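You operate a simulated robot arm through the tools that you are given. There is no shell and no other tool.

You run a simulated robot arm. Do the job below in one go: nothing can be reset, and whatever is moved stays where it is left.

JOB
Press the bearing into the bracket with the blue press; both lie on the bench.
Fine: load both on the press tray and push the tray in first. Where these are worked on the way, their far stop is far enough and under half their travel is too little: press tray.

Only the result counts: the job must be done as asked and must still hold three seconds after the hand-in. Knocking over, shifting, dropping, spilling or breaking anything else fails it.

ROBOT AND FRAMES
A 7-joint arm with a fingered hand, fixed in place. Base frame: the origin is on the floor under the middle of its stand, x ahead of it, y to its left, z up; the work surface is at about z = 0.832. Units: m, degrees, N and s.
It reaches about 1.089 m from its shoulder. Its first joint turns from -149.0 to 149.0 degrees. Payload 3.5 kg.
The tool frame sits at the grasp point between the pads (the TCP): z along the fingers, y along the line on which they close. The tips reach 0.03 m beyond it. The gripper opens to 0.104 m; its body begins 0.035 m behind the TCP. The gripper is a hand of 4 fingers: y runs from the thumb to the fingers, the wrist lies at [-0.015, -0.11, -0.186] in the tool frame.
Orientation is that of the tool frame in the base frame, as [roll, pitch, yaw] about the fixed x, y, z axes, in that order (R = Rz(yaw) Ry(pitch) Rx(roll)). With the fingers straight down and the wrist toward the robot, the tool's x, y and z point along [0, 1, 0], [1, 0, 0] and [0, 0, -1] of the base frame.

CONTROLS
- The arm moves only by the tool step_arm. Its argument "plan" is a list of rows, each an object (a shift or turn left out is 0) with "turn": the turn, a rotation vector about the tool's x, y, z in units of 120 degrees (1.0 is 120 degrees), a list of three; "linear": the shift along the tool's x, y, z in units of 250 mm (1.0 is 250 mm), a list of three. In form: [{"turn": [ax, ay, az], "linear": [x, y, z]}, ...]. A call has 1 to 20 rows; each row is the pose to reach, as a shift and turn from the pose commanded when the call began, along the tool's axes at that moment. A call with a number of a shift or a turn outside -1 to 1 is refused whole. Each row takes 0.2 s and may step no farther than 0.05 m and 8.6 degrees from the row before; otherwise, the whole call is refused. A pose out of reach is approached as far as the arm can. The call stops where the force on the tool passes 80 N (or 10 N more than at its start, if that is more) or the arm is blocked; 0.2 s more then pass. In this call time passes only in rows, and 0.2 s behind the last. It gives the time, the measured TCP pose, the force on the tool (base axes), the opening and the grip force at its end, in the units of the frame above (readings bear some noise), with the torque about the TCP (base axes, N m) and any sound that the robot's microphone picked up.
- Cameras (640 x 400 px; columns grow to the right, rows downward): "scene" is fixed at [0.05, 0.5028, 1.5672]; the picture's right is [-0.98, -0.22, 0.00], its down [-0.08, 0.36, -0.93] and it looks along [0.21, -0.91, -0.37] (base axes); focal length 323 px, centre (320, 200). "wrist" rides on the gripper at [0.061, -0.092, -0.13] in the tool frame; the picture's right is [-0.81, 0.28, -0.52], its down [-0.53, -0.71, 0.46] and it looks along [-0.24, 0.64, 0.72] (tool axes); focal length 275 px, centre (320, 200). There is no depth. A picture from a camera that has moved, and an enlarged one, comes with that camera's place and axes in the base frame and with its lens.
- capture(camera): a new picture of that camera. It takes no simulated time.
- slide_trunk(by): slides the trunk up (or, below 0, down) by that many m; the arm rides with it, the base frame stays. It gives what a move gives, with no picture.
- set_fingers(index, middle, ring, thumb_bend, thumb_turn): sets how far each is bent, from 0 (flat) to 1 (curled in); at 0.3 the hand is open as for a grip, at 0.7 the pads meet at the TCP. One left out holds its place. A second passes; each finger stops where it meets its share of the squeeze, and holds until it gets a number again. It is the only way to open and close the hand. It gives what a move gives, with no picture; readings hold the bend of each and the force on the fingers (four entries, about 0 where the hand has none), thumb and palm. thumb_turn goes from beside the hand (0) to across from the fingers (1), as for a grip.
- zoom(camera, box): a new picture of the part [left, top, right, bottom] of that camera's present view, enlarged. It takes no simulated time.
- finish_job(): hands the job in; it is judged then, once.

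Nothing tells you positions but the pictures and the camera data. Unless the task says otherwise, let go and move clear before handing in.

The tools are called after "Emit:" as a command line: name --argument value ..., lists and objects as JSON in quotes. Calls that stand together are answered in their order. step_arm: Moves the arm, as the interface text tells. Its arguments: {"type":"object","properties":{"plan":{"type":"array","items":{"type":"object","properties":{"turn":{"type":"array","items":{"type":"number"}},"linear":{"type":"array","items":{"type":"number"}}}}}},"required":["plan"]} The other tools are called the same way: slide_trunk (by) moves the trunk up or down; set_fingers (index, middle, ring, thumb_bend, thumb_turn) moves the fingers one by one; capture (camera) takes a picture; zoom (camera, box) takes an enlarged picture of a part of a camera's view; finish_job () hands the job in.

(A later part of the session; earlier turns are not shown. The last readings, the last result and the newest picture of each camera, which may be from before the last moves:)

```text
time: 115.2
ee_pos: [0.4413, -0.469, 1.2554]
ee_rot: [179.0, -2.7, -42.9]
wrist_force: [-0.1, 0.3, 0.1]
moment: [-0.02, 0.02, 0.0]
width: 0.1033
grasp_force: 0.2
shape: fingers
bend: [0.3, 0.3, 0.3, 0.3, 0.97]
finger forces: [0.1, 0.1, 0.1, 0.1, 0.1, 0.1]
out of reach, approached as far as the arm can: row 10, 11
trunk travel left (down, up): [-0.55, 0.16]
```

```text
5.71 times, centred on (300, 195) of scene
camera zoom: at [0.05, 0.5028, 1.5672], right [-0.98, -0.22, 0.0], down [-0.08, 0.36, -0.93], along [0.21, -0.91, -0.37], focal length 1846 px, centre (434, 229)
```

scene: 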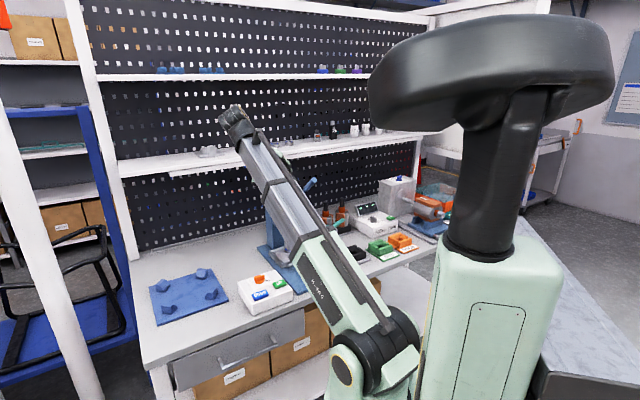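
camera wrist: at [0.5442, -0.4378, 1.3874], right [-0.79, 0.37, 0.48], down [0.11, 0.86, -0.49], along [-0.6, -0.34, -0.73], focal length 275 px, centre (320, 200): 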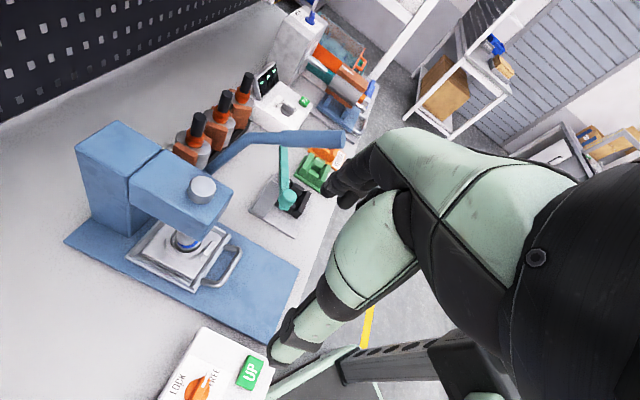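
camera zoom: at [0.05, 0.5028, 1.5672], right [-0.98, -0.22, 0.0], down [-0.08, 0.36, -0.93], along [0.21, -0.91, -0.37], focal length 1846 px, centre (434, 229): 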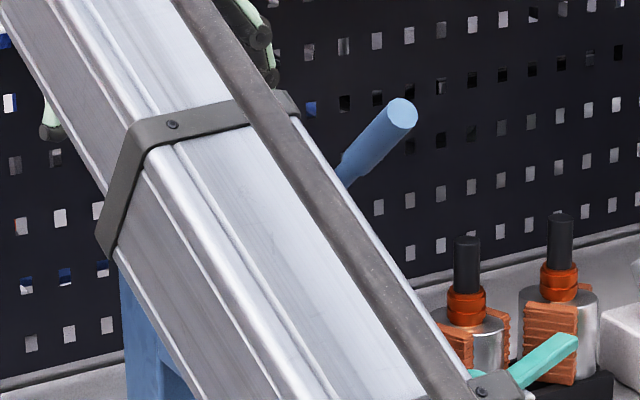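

The lever handle's tip is at about (0.3246,-0.597,1.20), running back to (0.367,-0.639,1.15). I'll approach from the front with the hand straddling it (thumb left, fingers right).

Emit:
step_arm --plan '[{"linear": [-0.0667, 0.1346, 0.0596], "turn": [0.0016, -0.0045, 0.0035]}, {"linear": [-0.1334, 0.2693, 0.1192], "turn": [0.0032, -0.009, 0.0069]}, {"linear": [-0.2002, 0.4039, 0.1788], "turn": [0.0047, -0.0136, 0.0104]}, {"linear": [-0.2669, 0.5386, 0.2384], "turn": [0.0063, -0.0181, 0.0138]}, {"linear": [-0.3336, 0.6732, 0.298], "turn": [0.0079, -0.0226, 0.0173]}]'

Emit:
capture --camera "wrist"

Emit:
zoom --camera "scene" --box '[260, 140, 360, 240]'

```text
time: 116.4
ee_pos: [0.2671, -0.5396, 1.1786]
ee_rot: [-179.9, 0.0, -44.9]
wrist_force: [-0.2, 0.2, 0.4]
moment: [-0.04, 0.02, -0.01]
width: 0.1033
grasp_force: 0.0
shape: fingers
bend: [0.3, 0.3, 0.3, 0.3, 0.97]
finger forces: [0.1, 0.0, 0.1, 0.0, 0.1, 0.0]
trunk travel left (down, up): [-0.55, 0.16]
```

```text
taken
camera wrist: at [0.376, -0.5172, 1.3097], right [-0.77, 0.38, 0.52], down [0.13, 0.88, -0.45], along [-0.63, -0.28, -0.73], focal length 275 px, centre (320, 200)
```

wrist: 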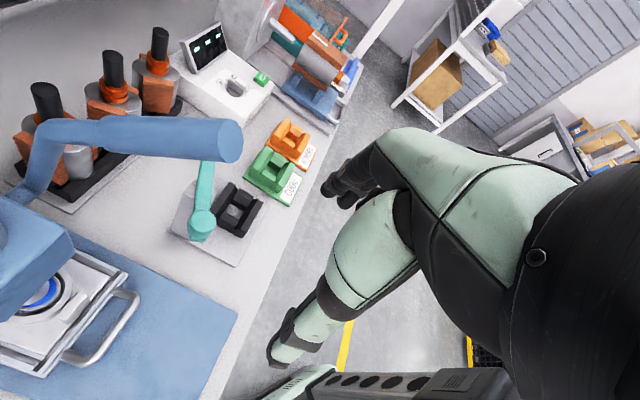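

```text
4.00 times, centred on (310, 190) of scene
camera zoom: at [0.05, 0.5028, 1.5672], right [-0.98, -0.22, 0.0], down [-0.08, 0.36, -0.93], along [0.21, -0.91, -0.37], focal length 1292 px, centre (360, 240)
```

zoom: 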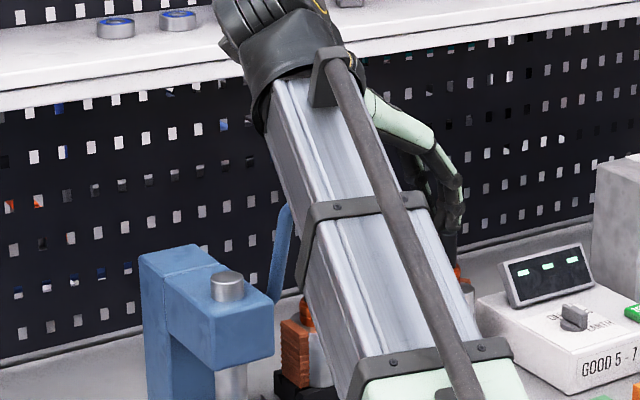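

The lever tip lines up between thumb and fingers. Moving forward so the handle enters the grip.

Emit:
step_arm --plan '[{"linear": [0.14, 0, -0.024]}, {"linear": [0.28, 0, -0.024]}, {"linear": [0.418, 0, -0.024]}]'

Emit:
capture --camera "wrist"

Emit:
zoom --camera "scene" --box '[260, 140, 360, 240]'

```text
time: 117.2
ee_pos: [0.3418, -0.6134, 1.1875]
ee_rot: [-179.8, 0.1, -45.0]
wrist_force: [-1.1, 0.1, 0.3]
moment: [-0.03, 0.0, 0.0]
width: 0.103
grasp_force: 0.1
shape: fingers
bend: [0.3, 0.3, 0.3, 0.3, 0.97]
finger forces: [0.1, 0.1, 0.0, 0.0, 0.0, 0.0]
trunk travel left (down, up): [-0.55, 0.16]
```

```text
taken
camera wrist: at [0.4503, -0.5916, 1.3172], right [-0.77, 0.38, 0.52], down [0.13, 0.88, -0.45], along [-0.63, -0.28, -0.73], focal length 275 px, centre (320, 200)
```

wrist: 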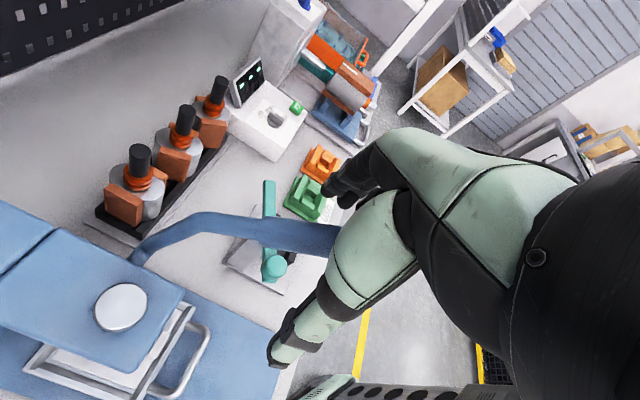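

```text
4.00 times, centred on (310, 190) of scene
camera zoom: at [0.05, 0.5028, 1.5672], right [-0.98, -0.22, 0.0], down [-0.08, 0.36, -0.93], along [0.21, -0.91, -0.37], focal length 1292 px, centre (360, 240)
```

zoom: 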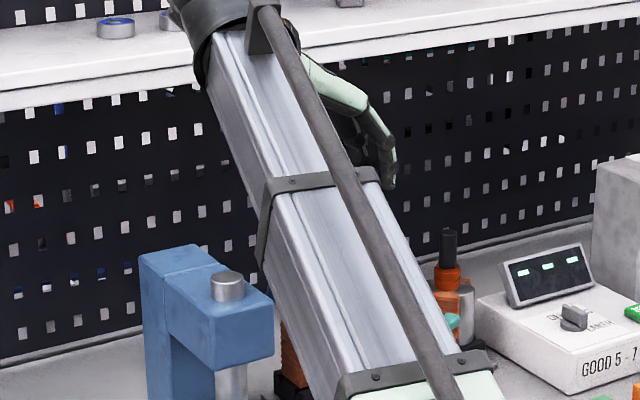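

The handle lies between thumb and fingers under the palm. Closing the hand on it.

Emit:
set_fingers --index 0.9 --middle 0.9 --ring 0.9 --thumb_bend 0.9

Emit:
capture --camera "wrist"

Emit:
zoom --camera "wrist" --box '[240, 130, 440, 330]'

```text
time: 118.2
ee_pos: [0.3395, -0.6133, 1.1835]
ee_rot: [-179.7, 0.2, -45.1]
wrist_force: [-14.3, 8.5, -33.8]
moment: [0.03, -0.33, 0.17]
width: 0.0103
grasp_force: 28.7
shape: fingers
bend: [0.71, 0.74, 0.8, 0.7, 0.97]
finger forces: [9.2, 10.7, 17.8, 0.0, 20.2, 0.1]
trunk travel left (down, up): [-0.55, 0.16]
```

```text
taken
camera wrist: at [0.4486, -0.592, 1.315], right [-0.77, 0.37, 0.52], down [0.13, 0.88, -0.45], along [-0.63, -0.28, -0.73], focal length 275 px, centre (320, 200)
```

wrist: 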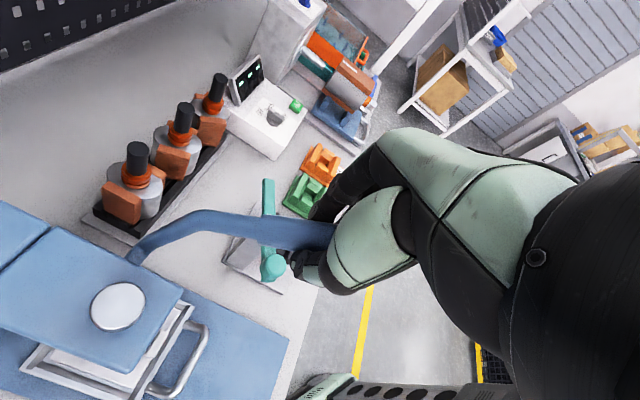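

```text
2.00 times, centred on (340, 230) of wrist
camera zoom: at [0.4486, -0.592, 1.315], right [-0.77, 0.37, 0.52], down [0.13, 0.88, -0.45], along [-0.63, -0.28, -0.73], focal length 551 px, centre (280, 140)
```

zoom: 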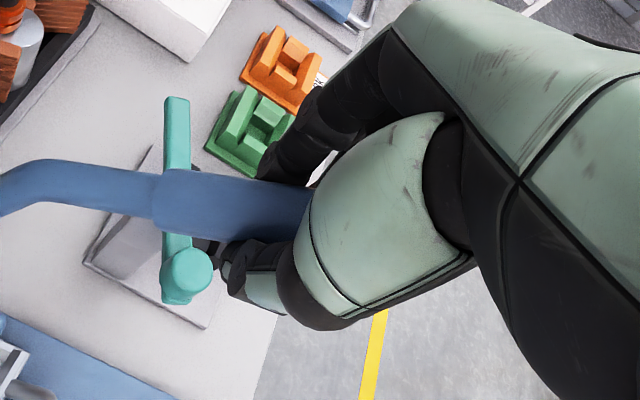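

The fingers have closed around beneath the handle, capturing it under the palm. I'll start pulling the lever forward and down along its arc (first ~10°).

Emit:
step_arm --plan '[{"linear": [-0.04, 0, 0.03]}, {"linear": [-0.08, 0, 0.06]}, {"linear": [-0.1176, 0, 0.0888]}]'

Emit:
capture --camera "wrist"

Emit:
zoom --camera "scene" --box '[260, 160, 350, 250]'

```text
time: 119.0
ee_pos: [0.3208, -0.5908, 1.1643]
ee_rot: [-179.8, 0.0, -44.9]
wrist_force: [0.3, 0.8, 0.4]
moment: [0.01, -0.04, 0.02]
width: 0.0
grasp_force: 0.1
shape: fingers
bend: [0.71, 0.76, 0.82, 0.78, 0.97]
finger forces: [0.0, 0.0, 0.1, 0.0, 0.1, 0.0]
trunk travel left (down, up): [-0.55, 0.16]
```

```text
taken
camera wrist: at [0.4285, -0.5699, 1.2952], right [-0.77, 0.38, 0.52], down [0.13, 0.88, -0.45], along [-0.63, -0.28, -0.73], focal length 275 px, centre (320, 200)
```

wrist: 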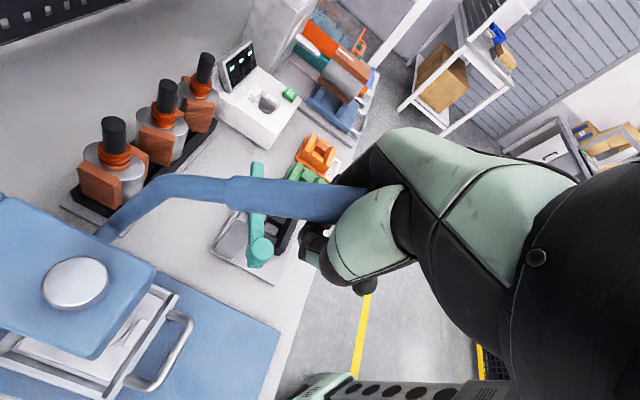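

```text
4.44 times, centred on (305, 205) of scene
camera zoom: at [0.05, 0.5028, 1.5672], right [-0.98, -0.22, 0.0], down [-0.08, 0.36, -0.93], along [0.21, -0.91, -0.37], focal length 1436 px, centre (387, 178)
```

zoom: 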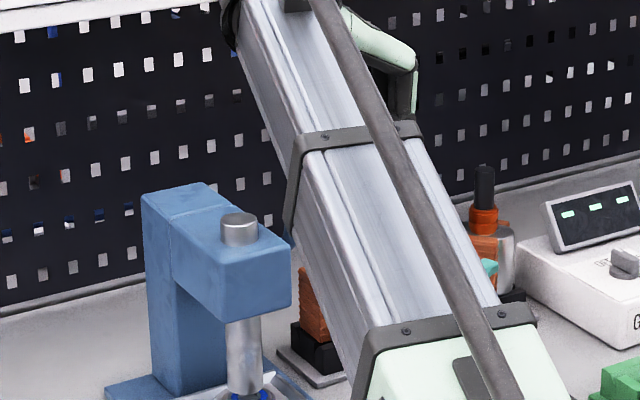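

The lever hasn't moved yet—the handle just has play inside the cage. I'll continue down so that the palm presses the handle.

Emit:
step_arm --plan '[{"linear": [0.02, 0, 0.03]}, {"linear": [0.02, 0, 0.06]}, {"linear": [0.02, 0, 0.09]}]'

Emit:
capture --camera "wrist"

Emit:
zoom --camera "scene" --box '[260, 160, 350, 250]'

```text
time: 119.8
ee_pos: [0.3206, -0.5925, 1.1437]
ee_rot: [180.0, -0.2, -45.0]
wrist_force: [-15.0, 4.2, 21.6]
moment: [-0.39, -0.62, -0.11]
width: 0.0
grasp_force: 10.3
shape: fingers
bend: [0.71, 0.76, 0.82, 0.78, 0.97]
finger forces: [0.1, 0.0, 0.1, 0.0, 0.1, 20.8]
trunk travel left (down, up): [-0.55, 0.16]
```

```text
taken
camera wrist: at [0.4283, -0.5708, 1.2748], right [-0.77, 0.38, 0.51], down [0.13, 0.88, -0.46], along [-0.63, -0.28, -0.73], focal length 275 px, centre (320, 200)
```

wrist: 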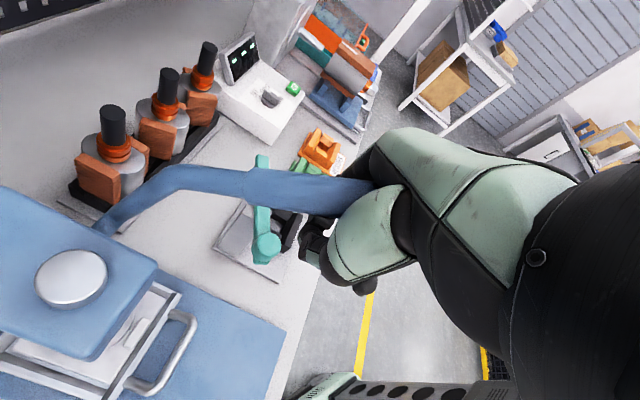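

```text
4.44 times, centred on (305, 205) of scene
camera zoom: at [0.05, 0.5028, 1.5672], right [-0.98, -0.22, 0.0], down [-0.08, 0.36, -0.93], along [0.21, -0.91, -0.37], focal length 1436 px, centre (387, 178)
```

zoom: 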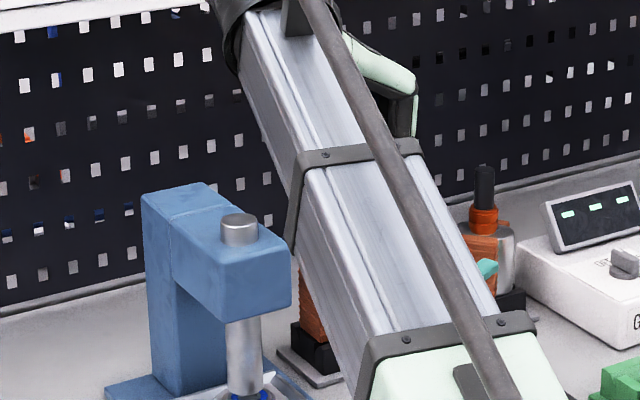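

The palm is now pressing the lever (≈21 N). Continuing along the arc, forward and down.

Emit:
step_arm --plan '[{"linear": [-0.03, 0, 0.035]}, {"linear": [-0.065, 0, 0.07]}, {"linear": [-0.1, 0, 0.11]}]'

Emit:
capture --camera "wrist"

Emit:
zoom --camera "scene" --box '[260, 160, 350, 250]'

```text
time: 120.6
ee_pos: [0.3027, -0.5753, 1.1153]
ee_rot: [-179.8, -0.1, -45.1]
wrist_force: [-25.4, 2.2, 20.1]
moment: [-0.21, -1.2, -0.1]
width: 0.0001
grasp_force: 12.7
shape: fingers
bend: [0.71, 0.76, 0.82, 0.78, 0.97]
finger forces: [0.0, 0.0, 0.1, 0.0, 0.1, 25.5]
trunk travel left (down, up): [-0.55, 0.16]
```

```text
taken
camera wrist: at [0.4089, -0.5533, 1.2463], right [-0.77, 0.38, 0.51], down [0.13, 0.88, -0.45], along [-0.63, -0.28, -0.73], focal length 275 px, centre (320, 200)
```

wrist: 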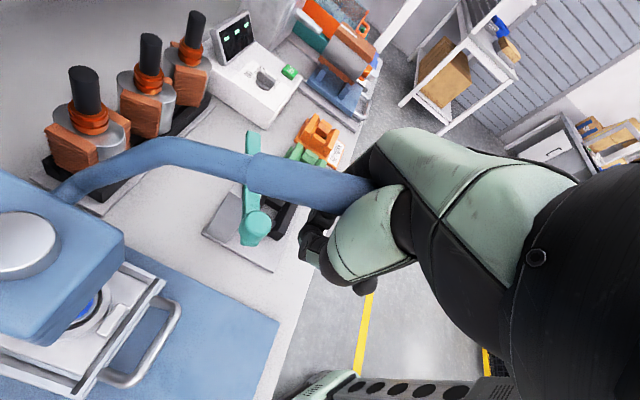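

```text
4.44 times, centred on (305, 205) of scene
camera zoom: at [0.05, 0.5028, 1.5672], right [-0.98, -0.22, 0.0], down [-0.08, 0.36, -0.93], along [0.21, -0.91, -0.37], focal length 1436 px, centre (387, 178)
```

zoom: 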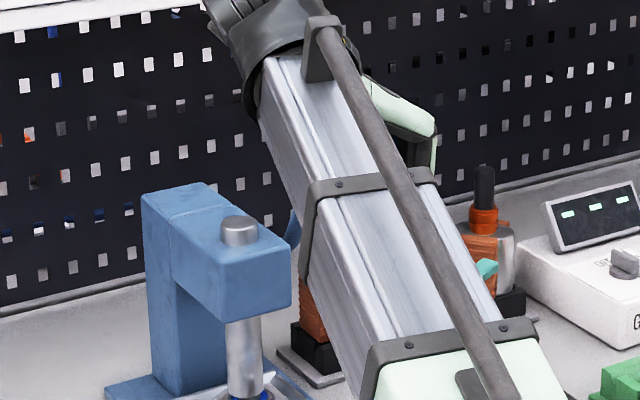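

The lever is rotating (about 12° so far) and the ram cap has dropped a little. Continuing the pull.

Emit:
step_arm --plan '[{"linear": [-0.035, 0, 0.043]}, {"linear": [-0.07, 0, 0.086]}, {"linear": [-0.106, 0, 0.129]}]'

Emit:
zoom --camera "scene" --box '[260, 200, 330, 270]'

Emit:
capture --camera "wrist"

```text
time: 121.4
ee_pos: [0.2834, -0.5586, 1.081]
ee_rot: [-179.8, -0.1, -44.9]
wrist_force: [-24.3, -1.4, 15.5]
moment: [0.01, -1.29, -0.03]
width: 0.0
grasp_force: 11.8
shape: fingers
bend: [0.71, 0.76, 0.82, 0.78, 0.97]
finger forces: [0.0, 0.0, 0.0, 0.1, 0.0, 23.3]
trunk travel left (down, up): [-0.55, 0.16]
```

```text
5.71 times, centred on (295, 235) of scene
camera zoom: at [0.05, 0.5028, 1.5672], right [-0.98, -0.22, 0.0], down [-0.08, 0.36, -0.93], along [0.21, -0.91, -0.37], focal length 1846 px, centre (463, 0)
```

zoom: 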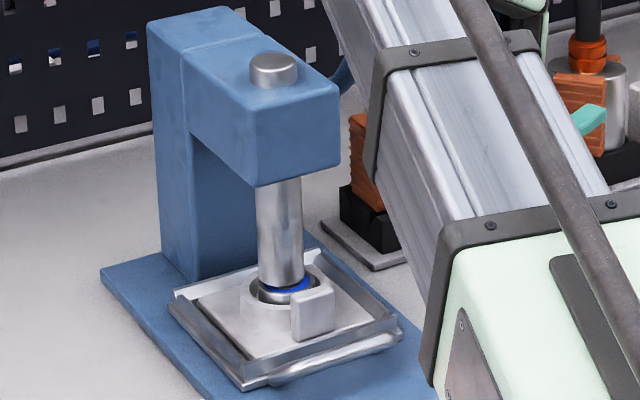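

```text
taken
camera wrist: at [0.3914, -0.5355, 1.212], right [-0.77, 0.38, 0.51], down [0.13, 0.88, -0.45], along [-0.62, -0.28, -0.73], focal length 275 px, centre (320, 200)
```

wrist: 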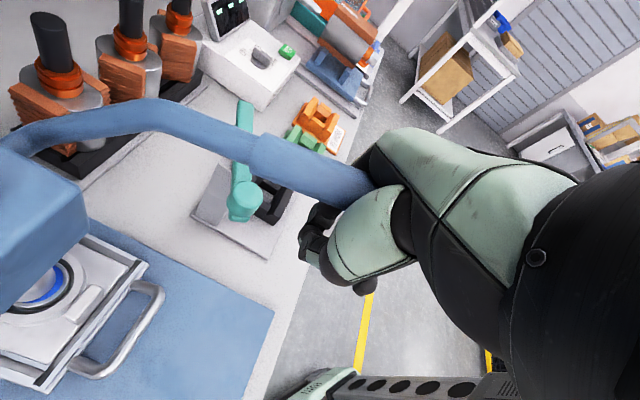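

The ram is now on the bearing. Continuing the lever stroke.

Emit:
step_arm --plan '[{"linear": [-0.027, 0, 0.048]}, {"linear": [-0.054, 0, 0.097]}, {"linear": [-0.0816, 0, 0.1456]}]'

Emit:
zoom --camera "scene" --box '[260, 200, 330, 270]'

Emit:
capture --camera "wrist"

```text
time: 122.2
ee_pos: [0.2706, -0.5446, 1.0435]
ee_rot: [-179.8, 0.0, -44.8]
wrist_force: [-19.6, -4.9, 7.7]
moment: [0.23, -0.99, 0.06]
width: 0.0001
grasp_force: 9.1
shape: fingers
bend: [0.71, 0.76, 0.82, 0.78, 0.97]
finger forces: [0.0, 0.0, 0.0, 0.0, 0.1, 16.8]
trunk travel left (down, up): [-0.55, 0.16]
```

```text
5.71 times, centred on (295, 235) of scene
camera zoom: at [0.05, 0.5028, 1.5672], right [-0.98, -0.22, 0.0], down [-0.08, 0.36, -0.93], along [0.21, -0.91, -0.37], focal length 1846 px, centre (463, 0)
```

zoom: 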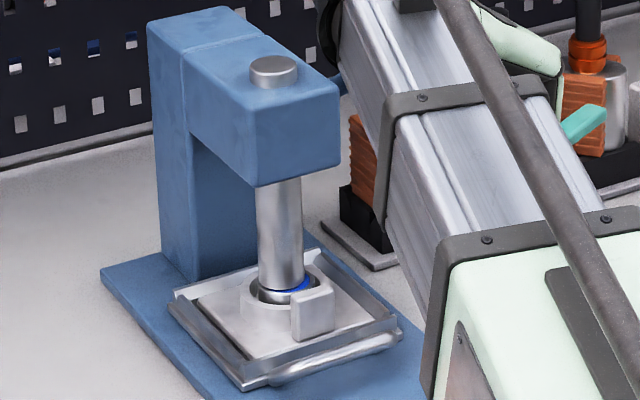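

```text
taken
camera wrist: at [0.3786, -0.5215, 1.1754], right [-0.77, 0.38, 0.52], down [0.13, 0.88, -0.45], along [-0.62, -0.28, -0.73], focal length 275 px, centre (320, 200)
```

wrist: 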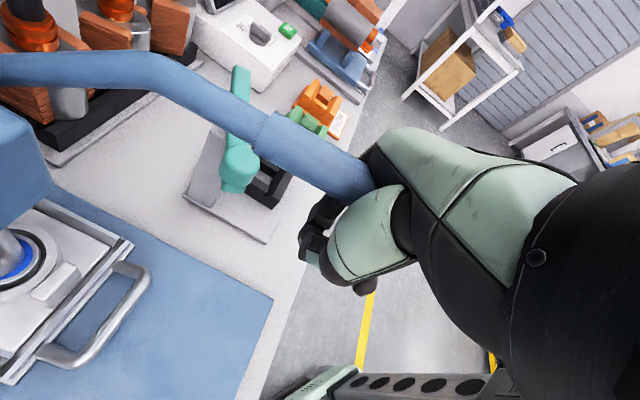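

Still moving smoothly. Continuing down; I'll keep an eye on clearance to the teal device.

Emit:
step_arm --plan '[{"linear": [-0.02, 0, 0.052]}, {"linear": [-0.04, 0, 0.105]}, {"linear": [-0.058, 0, 0.1584]}]'

Emit:
zoom --camera "scene" --box '[260, 200, 330, 270]'

Emit:
capture --camera "wrist"

```text
time: 123.0
ee_pos: [0.2627, -0.5333, 1.004]
ee_rot: [-179.7, 0.0, -44.7]
wrist_force: [-6.5, -3.5, 4.3]
moment: [0.14, -0.38, -0.1]
width: 0.0
grasp_force: 4.6
shape: fingers
bend: [0.71, 0.76, 0.82, 0.78, 0.97]
finger forces: [0.0, 0.0, 0.0, 0.0, 0.1, 8.0]
trunk travel left (down, up): [-0.55, 0.16]
```

```text
5.71 times, centred on (295, 235) of scene
camera zoom: at [0.05, 0.5028, 1.5672], right [-0.98, -0.22, 0.0], down [-0.08, 0.36, -0.93], along [0.21, -0.91, -0.37], focal length 1846 px, centre (463, 0)
```

zoom: 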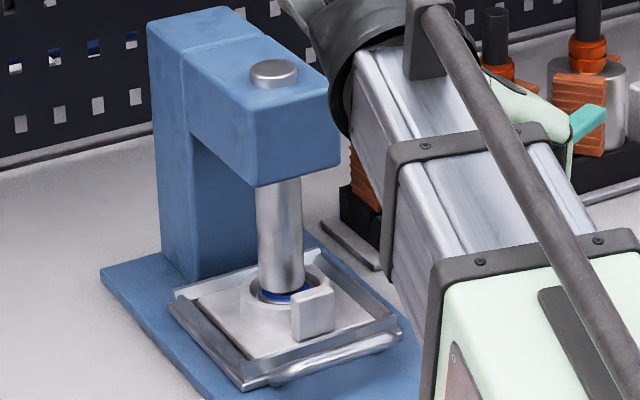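

```text
taken
camera wrist: at [0.3702, -0.5113, 1.1352], right [-0.77, 0.37, 0.52], down [0.13, 0.88, -0.45], along [-0.62, -0.28, -0.73], focal length 275 px, centre (320, 200)
```

wrist: 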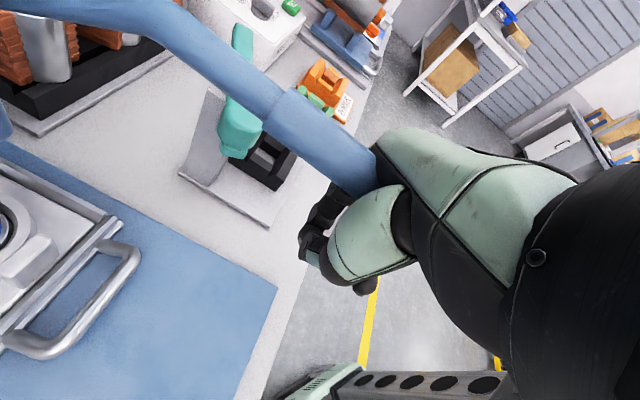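

The cap is nearly flush and the bearing is sinking into the boss. Continuing until the stroke ends.

Emit:
step_arm --plan '[{"linear": [-0.012, 0, 0.055]}, {"linear": [-0.023, 0, 0.11]}, {"linear": [-0.033, 0, 0.1656]}]'

Emit:
zoom --camera "scene" --box '[260, 200, 330, 270]'

Emit:
capture --camera "wrist"

```text
time: 123.8
ee_pos: [0.2575, -0.5289, 0.9638]
ee_rot: [-179.8, 0.0, -44.9]
wrist_force: [-5.0, -1.8, 4.3]
moment: [0.06, -0.24, -0.04]
width: 0.0
grasp_force: 3.5
shape: fingers
bend: [0.71, 0.76, 0.82, 0.78, 0.97]
finger forces: [0.1, 0.1, 0.0, 0.0, 0.0, 6.9]
trunk travel left (down, up): [-0.55, 0.16]
```

```text
5.71 times, centred on (295, 235) of scene
camera zoom: at [0.05, 0.5028, 1.5672], right [-0.98, -0.22, 0.0], down [-0.08, 0.36, -0.93], along [0.21, -0.91, -0.37], focal length 1846 px, centre (463, 0)
```

zoom: 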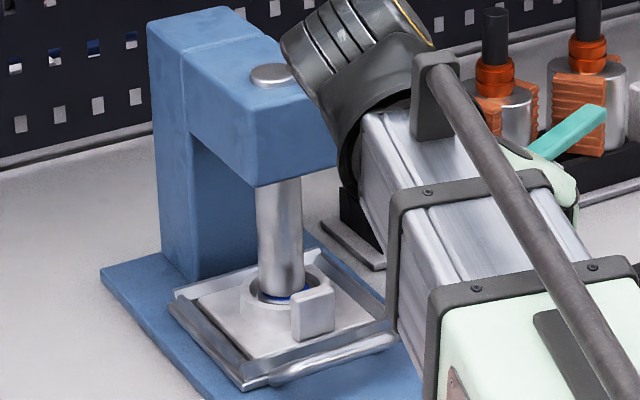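

```text
taken
camera wrist: at [0.3647, -0.5063, 1.0941], right [-0.77, 0.38, 0.52], down [0.13, 0.88, -0.45], along [-0.63, -0.28, -0.73], focal length 275 px, centre (320, 200)
```

wrist: 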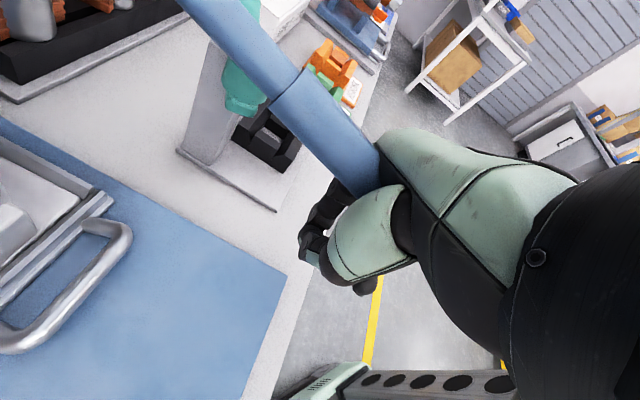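

The ram is deep now. Continuing with smaller steps until it resists.

Emit:
step_arm --plan '[{"linear": [-0.002, 0, 0.04]}, {"linear": [-0.002, 0, 0.08]}]'

Emit:
zoom --camera "scene" --box '[265, 205, 315, 265]'

Emit:
capture --camera "wrist"

```text
time: 124.4
ee_pos: [0.2564, -0.5272, 0.9422]
ee_rot: [-179.8, -0.1, -44.9]
wrist_force: [-5.0, -2.4, 4.6]
moment: [0.09, -0.32, -0.06]
width: 0.0
grasp_force: 3.9
shape: fingers
bend: [0.71, 0.76, 0.82, 0.78, 0.97]
finger forces: [0.0, 0.0, 0.0, 0.0, 0.0, 7.8]
trunk travel left (down, up): [-0.55, 0.16]
```

```text
6.67 times, centred on (290, 235) of scene
camera zoom: at [0.05, 0.5028, 1.5672], right [-0.98, -0.22, 0.0], down [-0.08, 0.36, -0.93], along [0.21, -0.91, -0.37], focal length 2154 px, centre (520, -33)
```

zoom: 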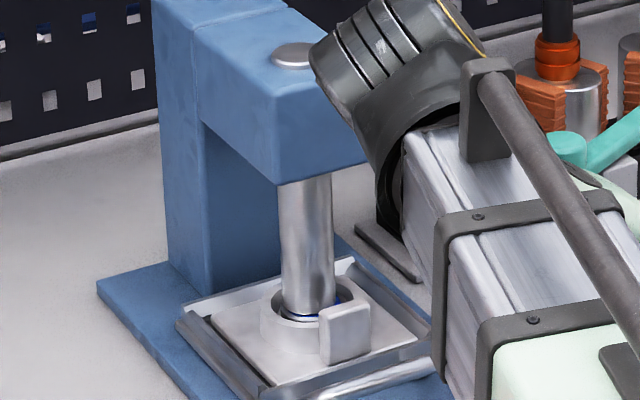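

```text
taken
camera wrist: at [0.3642, -0.5057, 1.0738], right [-0.77, 0.38, 0.52], down [0.13, 0.88, -0.45], along [-0.63, -0.28, -0.73], focal length 275 px, centre (320, 200)
```

wrist: 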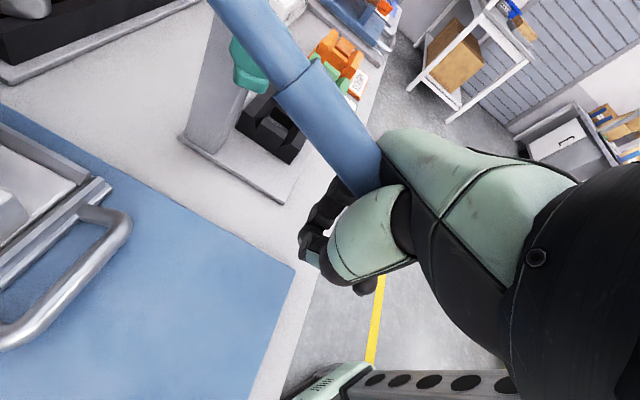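

The ram has entered the boss with the bearing. Continuing a little further to find the end of the stroke.

Emit:
step_arm --plan '[{"linear": [0.002, 0, 0.04]}, {"linear": [0.004, 0, 0.08]}]'

Emit:
zoom --camera "scene" --box '[265, 205, 315, 265]'

Emit:
zoom --camera "scene" --box '[280, 240, 310, 265]'

```text
time: 125.0
ee_pos: [0.2572, -0.5282, 0.9234]
ee_rot: [-179.8, 0.0, -44.8]
wrist_force: [-6.5, -4.4, 5.6]
moment: [0.18, -0.36, -0.06]
width: 0.0001
grasp_force: 4.5
shape: fingers
bend: [0.71, 0.76, 0.82, 0.78, 0.97]
finger forces: [0.0, 0.0, 0.0, 0.0, 0.0, 9.4]
trunk travel left (down, up): [-0.55, 0.16]
```

```text
6.67 times, centred on (290, 235) of scene
camera zoom: at [0.05, 0.5028, 1.5672], right [-0.98, -0.22, 0.0], down [-0.08, 0.36, -0.93], along [0.21, -0.91, -0.37], focal length 2154 px, centre (520, -33)
```

zoom: 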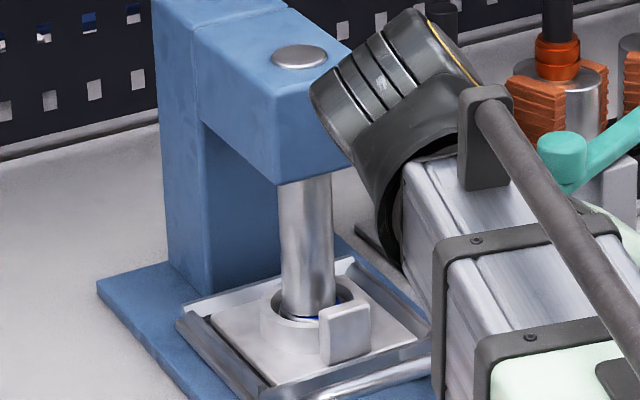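

```text
16.00 times, centred on (295, 252) of scene
camera zoom: at [0.05, 0.5028, 1.5672], right [-0.98, -0.22, 0.0], down [-0.08, 0.36, -0.93], along [0.21, -0.91, -0.37], focal length 5170 px, centre (720, -640)
```

zoom: 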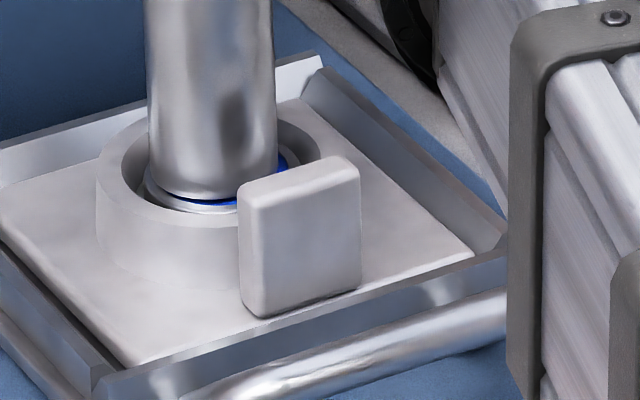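

The bearing is now about level with the boss top under the ram. Pressing further while resistance stays low.

Emit:
step_arm --plan '[{"linear": [0.004, 0, 0.03]}, {"linear": [0.008, 0, 0.06]}]'

Emit:
zoom --camera "scene" --box '[280, 240, 310, 265]'

Emit:
zoom --camera "scene" --box '[265, 200, 345, 290]'

```text
time: 125.6
ee_pos: [0.258, -0.5285, 0.9085]
ee_rot: [-179.8, 0.0, -44.8]
wrist_force: [-5.6, -6.1, 9.0]
moment: [0.25, -0.3, -0.06]
width: 0.0
grasp_force: 6.1
shape: fingers
bend: [0.71, 0.76, 0.82, 0.78, 0.97]
finger forces: [0.1, 0.0, 0.0, 0.0, 0.0, 10.9]
trunk travel left (down, up): [-0.55, 0.16]
```

```text
16.00 times, centred on (295, 252) of scene
camera zoom: at [0.05, 0.5028, 1.5672], right [-0.98, -0.22, 0.0], down [-0.08, 0.36, -0.93], along [0.21, -0.91, -0.37], focal length 5170 px, centre (720, -640)
```

zoom: 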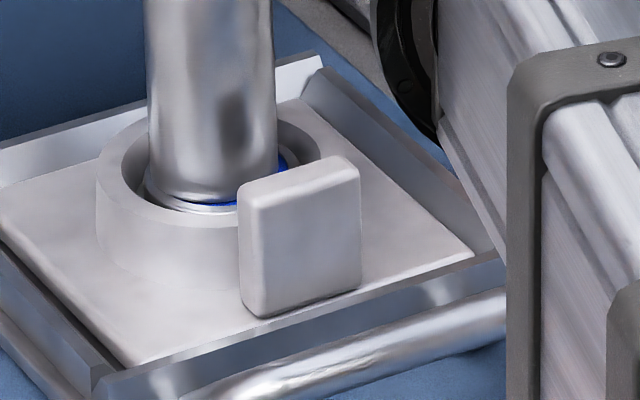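

```text
4.44 times, centred on (305, 245) of scene
camera zoom: at [0.05, 0.5028, 1.5672], right [-0.98, -0.22, 0.0], down [-0.08, 0.36, -0.93], along [0.21, -0.91, -0.37], focal length 1436 px, centre (387, 0)
```

zoom: 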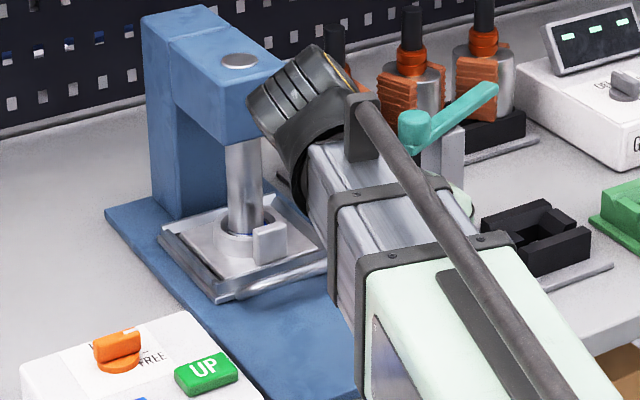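

Still advancing with ~10 N. One more increment, checking for the end stop.

Emit:
step_arm --plan '[{"linear": [0.006, 0, 0.03]}, {"linear": [0.012, 0, 0.06]}]'

Emit:
zoom --camera "scene" --box '[280, 240, 310, 265]'

Emit:
capture --camera "wrist"

```text
time: 126.2
ee_pos: [0.2602, -0.5312, 0.895]
ee_rot: [-179.8, 0.0, -44.9]
wrist_force: [-8.7, -8.7, 20.1]
moment: [0.17, -0.5, -0.12]
width: 0.0
grasp_force: 10.4
shape: fingers
bend: [0.71, 0.76, 0.82, 0.78, 0.97]
finger forces: [0.0, 0.0, 0.1, 0.0, 0.0, 21.3]
trunk travel left (down, up): [-0.55, 0.16]
```

```text
16.00 times, centred on (295, 252) of scene
camera zoom: at [0.05, 0.5028, 1.5672], right [-0.98, -0.22, 0.0], down [-0.08, 0.36, -0.93], along [0.21, -0.91, -0.37], focal length 5170 px, centre (720, -640)
```

zoom: 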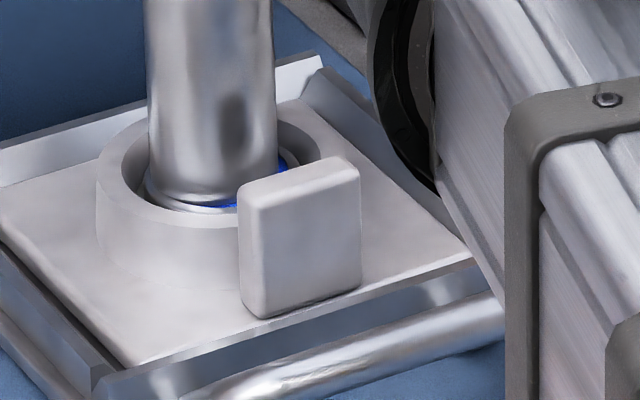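

```text
taken
camera wrist: at [0.3673, -0.5085, 1.0258], right [-0.77, 0.38, 0.52], down [0.13, 0.88, -0.45], along [-0.63, -0.28, -0.73], focal length 275 px, centre (320, 200)
```

wrist: 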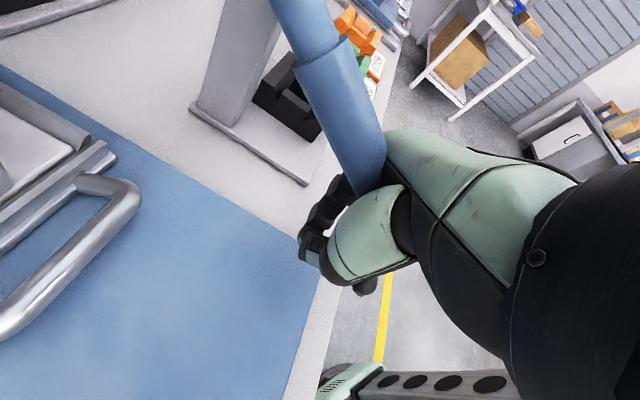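

Resistance is rising (21 N) and the ram no longer advances visibly. A final firm push to make sure it is seated.

Emit:
step_arm --plan '[{"linear": [0.004, 0, 0.02]}, {"linear": [0.008, 0, 0.04]}, {"linear": [0.008, 0, 0.05]}]'

Emit:
zoom --camera "scene" --box '[280, 240, 310, 265]'

Emit:
zoom --camera "scene" --box '[265, 200, 345, 290]'

```text
time: 127.0
ee_pos: [0.2594, -0.5341, 0.8891]
ee_rot: [179.2, -0.6, -45.1]
wrist_force: [-14.9, 0.6, 46.3]
moment: [-0.7, -1.05, -0.19]
width: 0.0
grasp_force: 22.3
shape: fingers
bend: [0.71, 0.76, 0.82, 0.78, 0.97]
finger forces: [0.0, 0.0, 0.1, 0.1, 0.0, 44.8]
trunk travel left (down, up): [-0.55, 0.16]
stopped in row 3: the force on the tool passed its limit at 84 N (the readings are from after the stop); the commanded pose is now the measured one
```

```text
16.00 times, centred on (295, 252) of scene
camera zoom: at [0.05, 0.5028, 1.5672], right [-0.98, -0.22, 0.0], down [-0.08, 0.36, -0.93], along [0.21, -0.91, -0.37], focal length 5170 px, centre (720, -640)
```

zoom: 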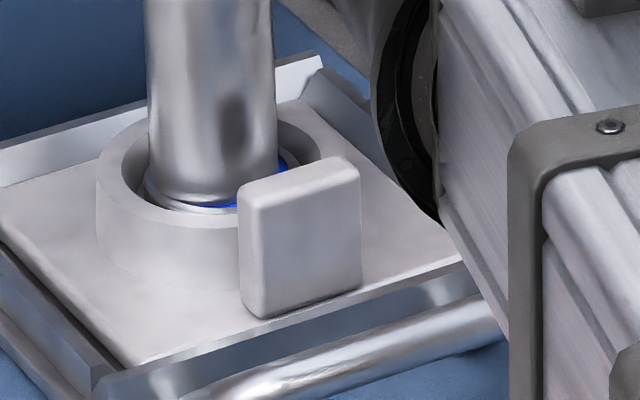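

```text
4.44 times, centred on (305, 245) of scene
camera zoom: at [0.05, 0.5028, 1.5672], right [-0.98, -0.22, 0.0], down [-0.08, 0.36, -0.93], along [0.21, -0.91, -0.37], focal length 1436 px, centre (387, 0)
```

zoom: 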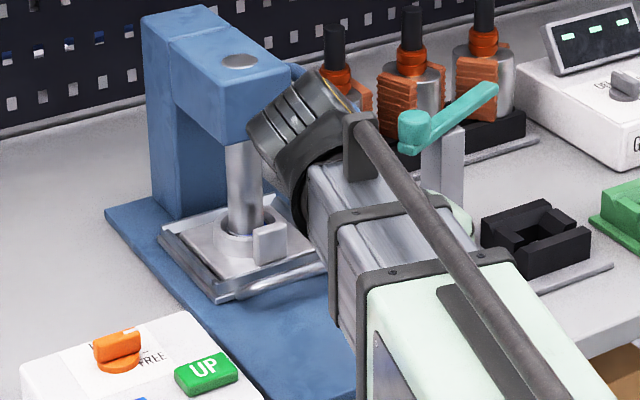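

The stroke hit a hard stop (84 N) with the ram cap flush with the head. Now I'll let the lever return slowly, following its arc back up.

Emit:
step_arm --plan '[{"linear": [-0.004, 0, -0.04]}, {"linear": [-0.01, 0, -0.08]}, {"linear": [-0.016, 0, -0.14]}, {"linear": [-0.016, 0, -0.2]}]'

Emit:
zoom --camera "scene" --box '[280, 240, 310, 265]'

Emit:
zoom --camera "scene" --box '[265, 200, 345, 290]'

Emit:
capture --camera "wrist"

```text
time: 128.0
ee_pos: [0.2574, -0.5306, 0.936]
ee_rot: [179.6, -0.2, -44.9]
wrist_force: [-20.1, 1.6, 4.2]
moment: [-0.14, -1.17, -0.31]
width: 0.0
grasp_force: 8.2
shape: fingers
bend: [0.71, 0.76, 0.82, 0.78, 0.97]
finger forces: [0.0, 0.0, 0.1, 0.0, 0.0, 16.2]
trunk travel left (down, up): [-0.55, 0.16]
```

```text
16.00 times, centred on (295, 252) of scene
camera zoom: at [0.05, 0.5028, 1.5672], right [-0.98, -0.22, 0.0], down [-0.08, 0.36, -0.93], along [0.21, -0.91, -0.37], focal length 5170 px, centre (720, -640)
```

zoom: 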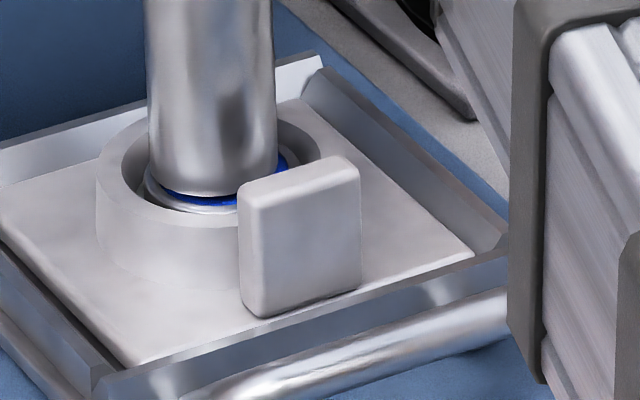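

```text
4.44 times, centred on (305, 245) of scene
camera zoom: at [0.05, 0.5028, 1.5672], right [-0.98, -0.22, 0.0], down [-0.08, 0.36, -0.93], along [0.21, -0.91, -0.37], focal length 1436 px, centre (387, 0)
```

zoom: 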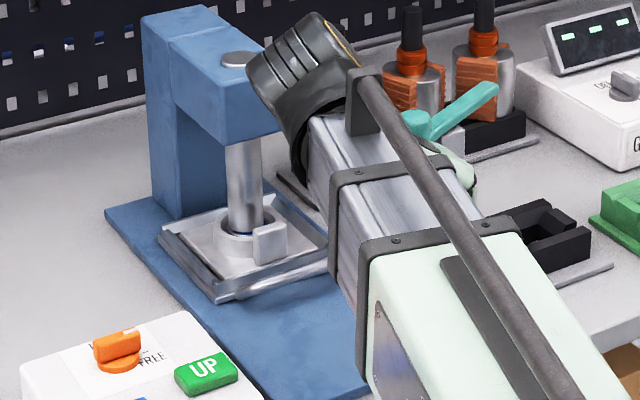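

```text
taken
camera wrist: at [0.3651, -0.5084, 1.0666], right [-0.77, 0.38, 0.51], down [0.13, 0.88, -0.46], along [-0.63, -0.29, -0.72], focal length 275 px, centre (320, 200)
```

wrist: 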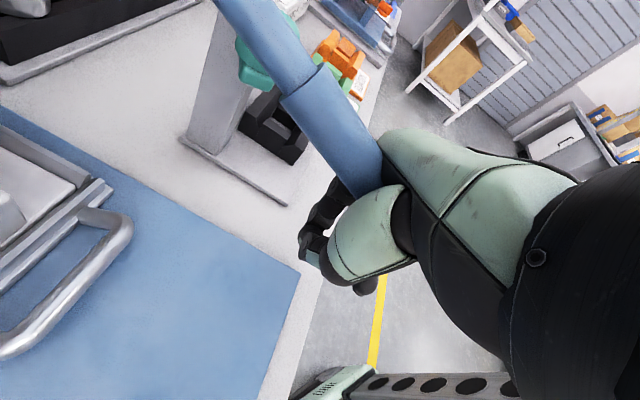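

The ram is lifting off and the lever follows my hand upward. Guiding it back up along the arc to its rest position.

Emit:
step_arm --plan '[{"linear": [0.0, 0, -0.112]}, {"linear": [0.012, 0, -0.19]}, {"linear": [0.024, 0, -0.272]}, {"linear": [0.05, 0, -0.35]}, {"linear": [0.078, 0, -0.43]}, {"linear": [0.115, 0, -0.505]}, {"linear": [0.154, 0, -0.58]}, {"linear": [0.204, 0, -0.65]}, {"linear": [0.255, 0, -0.717]}, {"linear": [0.305, 0, -0.775]}, {"linear": [0.355, 0, -0.831]}]'

Emit:
capture --camera "wrist"

Emit:
zoom --camera "scene" --box '[265, 200, 325, 270]'

```text
time: 130.4
ee_pos: [0.3222, -0.5929, 1.1429]
ee_rot: [179.7, -0.2, -44.9]
wrist_force: [0.4, -1.2, 1.0]
moment: [0.04, 0.0, 0.02]
width: 0.0
grasp_force: 0.3
shape: fingers
bend: [0.71, 0.76, 0.82, 0.78, 0.97]
finger forces: [0.0, 0.0, 0.1, 0.0, 0.1, 1.1]
trunk travel left (down, up): [-0.55, 0.16]
```

```text
taken
camera wrist: at [0.4298, -0.5696, 1.2736], right [-0.77, 0.38, 0.52], down [0.13, 0.88, -0.46], along [-0.63, -0.29, -0.72], focal length 275 px, centre (320, 200)
```

wrist: 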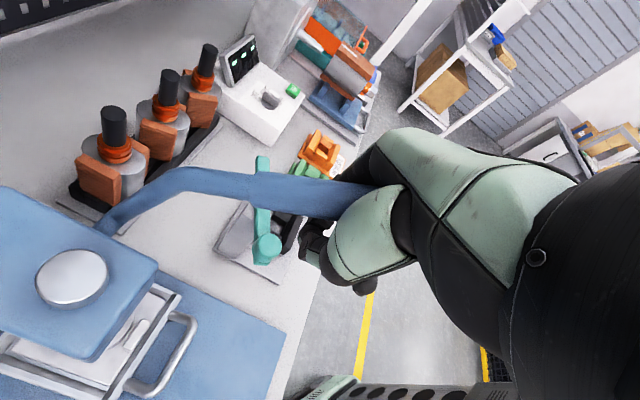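

```text
5.71 times, centred on (295, 235) of scene
camera zoom: at [0.05, 0.5028, 1.5672], right [-0.98, -0.22, 0.0], down [-0.08, 0.36, -0.93], along [0.21, -0.91, -0.37], focal length 1846 px, centre (463, 0)
```

zoom: 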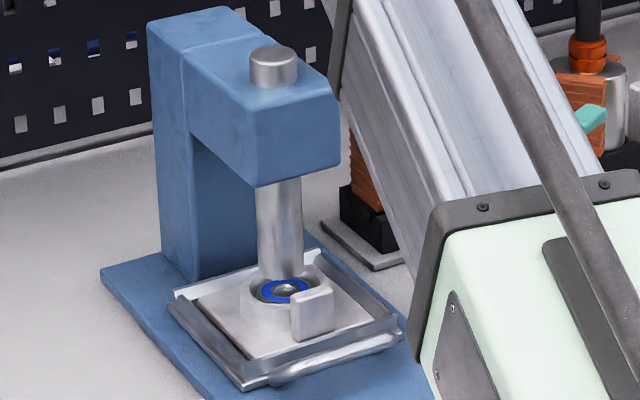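

The lever and ram have returned up. Zooming on the bearing in the boss.

Emit:
zoom --camera "scene" --box '[280, 240, 310, 265]'

Emit:
zoom --camera "wrist" --box '[0, 180, 240, 400]'

```text
16.00 times, centred on (295, 252) of scene
camera zoom: at [0.05, 0.5028, 1.5672], right [-0.98, -0.22, 0.0], down [-0.08, 0.36, -0.93], along [0.21, -0.91, -0.37], focal length 5170 px, centre (720, -640)
```

zoom: 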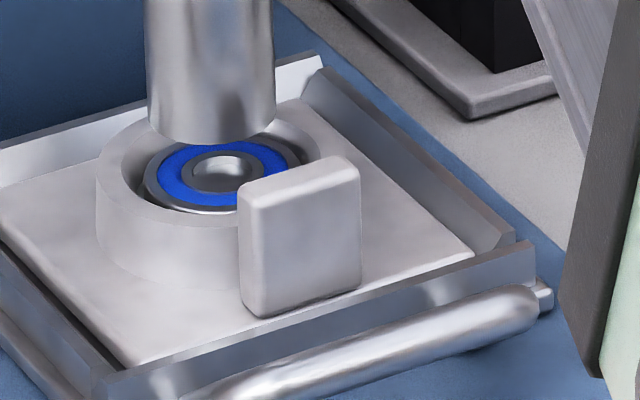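

```text
1.82 times, centred on (120, 290) of wrist
camera zoom: at [0.4298, -0.5696, 1.2736], right [-0.77, 0.38, 0.52], down [0.13, 0.88, -0.46], along [-0.63, -0.29, -0.72], focal length 500 px, centre (684, 36)
```

zoom: 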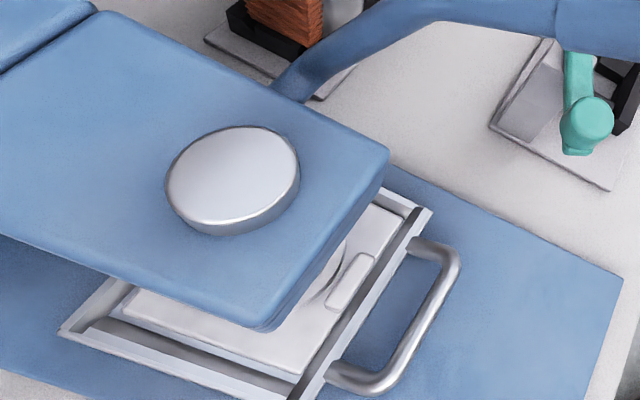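

The bearing is now flush inside the boss and the ram is clear of it. I'll open the hand, back out from the lever toward the front, and move clear.

Emit:
set_fingers --index 0.3 --middle 0.3 --ring 0.3 --thumb_bend 0.3

Emit:
step_arm --plan '[{"linear": [-0.02, 0, -0.03]}, {"linear": [-0.16, 0, -0.04]}, {"linear": [-0.32, 0, -0.04]}, {"linear": [-0.42, 0, -0.04]}]'

Emit:
capture --camera "wrist"

Emit:
capture --camera "scene"

```text
time: 131.4
ee_pos: [0.3213, -0.5926, 1.1432]
ee_rot: [179.6, -0.3, -44.9]
wrist_force: [0.8, -1.4, 0.5]
moment: [0.03, 0.01, 0.03]
width: 0.1027
grasp_force: 1.1
shape: fingers
bend: [0.3, 0.3, 0.3, 0.3, 0.97]
finger forces: [0.0, 0.0, 0.0, 0.1, 0.0, 1.5]
trunk travel left (down, up): [-0.55, 0.16]
```

```text
time: 132.4
ee_pos: [0.2474, -0.5169, 1.1517]
ee_rot: [179.6, -0.1, -44.9]
wrist_force: [-0.5, 0.3, 0.1]
moment: [0.01, 0.0, 0.02]
width: 0.1028
grasp_force: 0.0
shape: fingers
bend: [0.3, 0.3, 0.3, 0.3, 0.97]
finger forces: [0.1, 0.0, 0.1, 0.0, 0.0, 0.0]
trunk travel left (down, up): [-0.55, 0.16]
```

```text
taken
camera wrist: at [0.356, -0.4933, 1.2816], right [-0.77, 0.38, 0.52], down [0.13, 0.88, -0.46], along [-0.63, -0.29, -0.72], focal length 275 px, centre (320, 200)
```

wrist: 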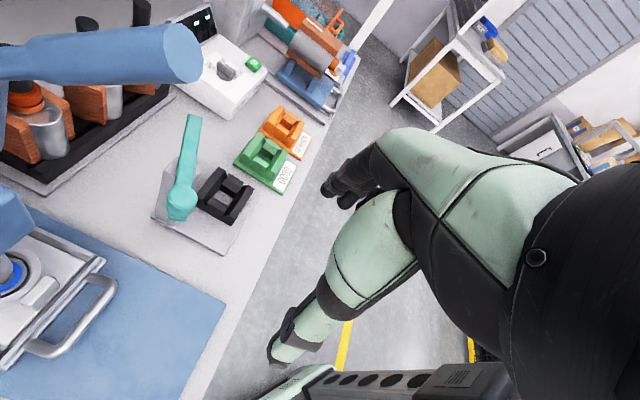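

```text
taken
```

scene: 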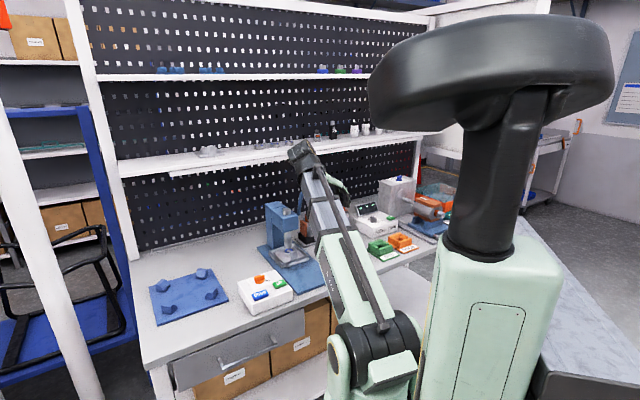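

The hand is clear of the lever. Verifying the result and the surroundings with close-ups.

Emit:
zoom --camera "scene" --box '[280, 238, 312, 266]'

Emit:
zoom --camera "wrist" --box '[0, 220, 120, 380]'

Emit:
zoom --camera "scene" --box '[220, 210, 320, 310]'

```text
14.29 times, centred on (296, 252) of scene
camera zoom: at [0.05, 0.5028, 1.5672], right [-0.98, -0.22, 0.0], down [-0.08, 0.36, -0.93], along [0.21, -0.91, -0.37], focal length 4616 px, centre (663, -543)
```

zoom: 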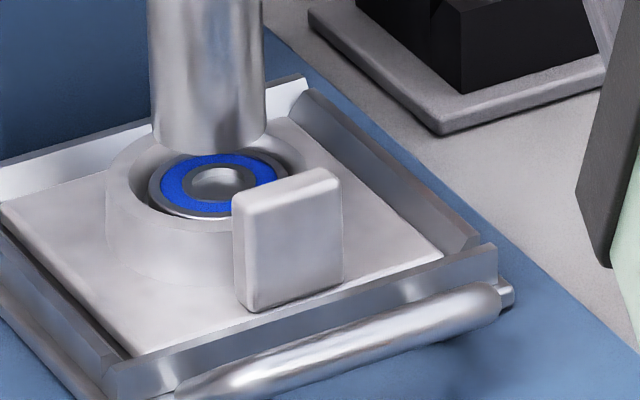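

```text
2.50 times, centred on (60, 300) of wrist
camera zoom: at [0.356, -0.4933, 1.2816], right [-0.77, 0.38, 0.52], down [0.13, 0.88, -0.46], along [-0.63, -0.29, -0.72], focal length 688 px, centre (970, -50)
```

zoom: 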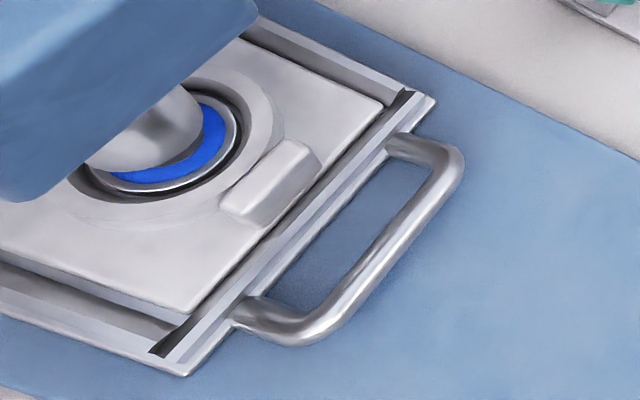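

```text
4.00 times, centred on (270, 260) of scene
camera zoom: at [0.05, 0.5028, 1.5672], right [-0.98, -0.22, 0.0], down [-0.08, 0.36, -0.93], along [0.21, -0.91, -0.37], focal length 1292 px, centre (520, -40)
```

zoom: 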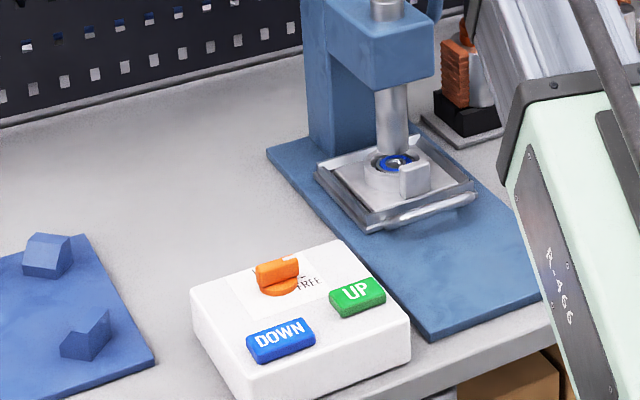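

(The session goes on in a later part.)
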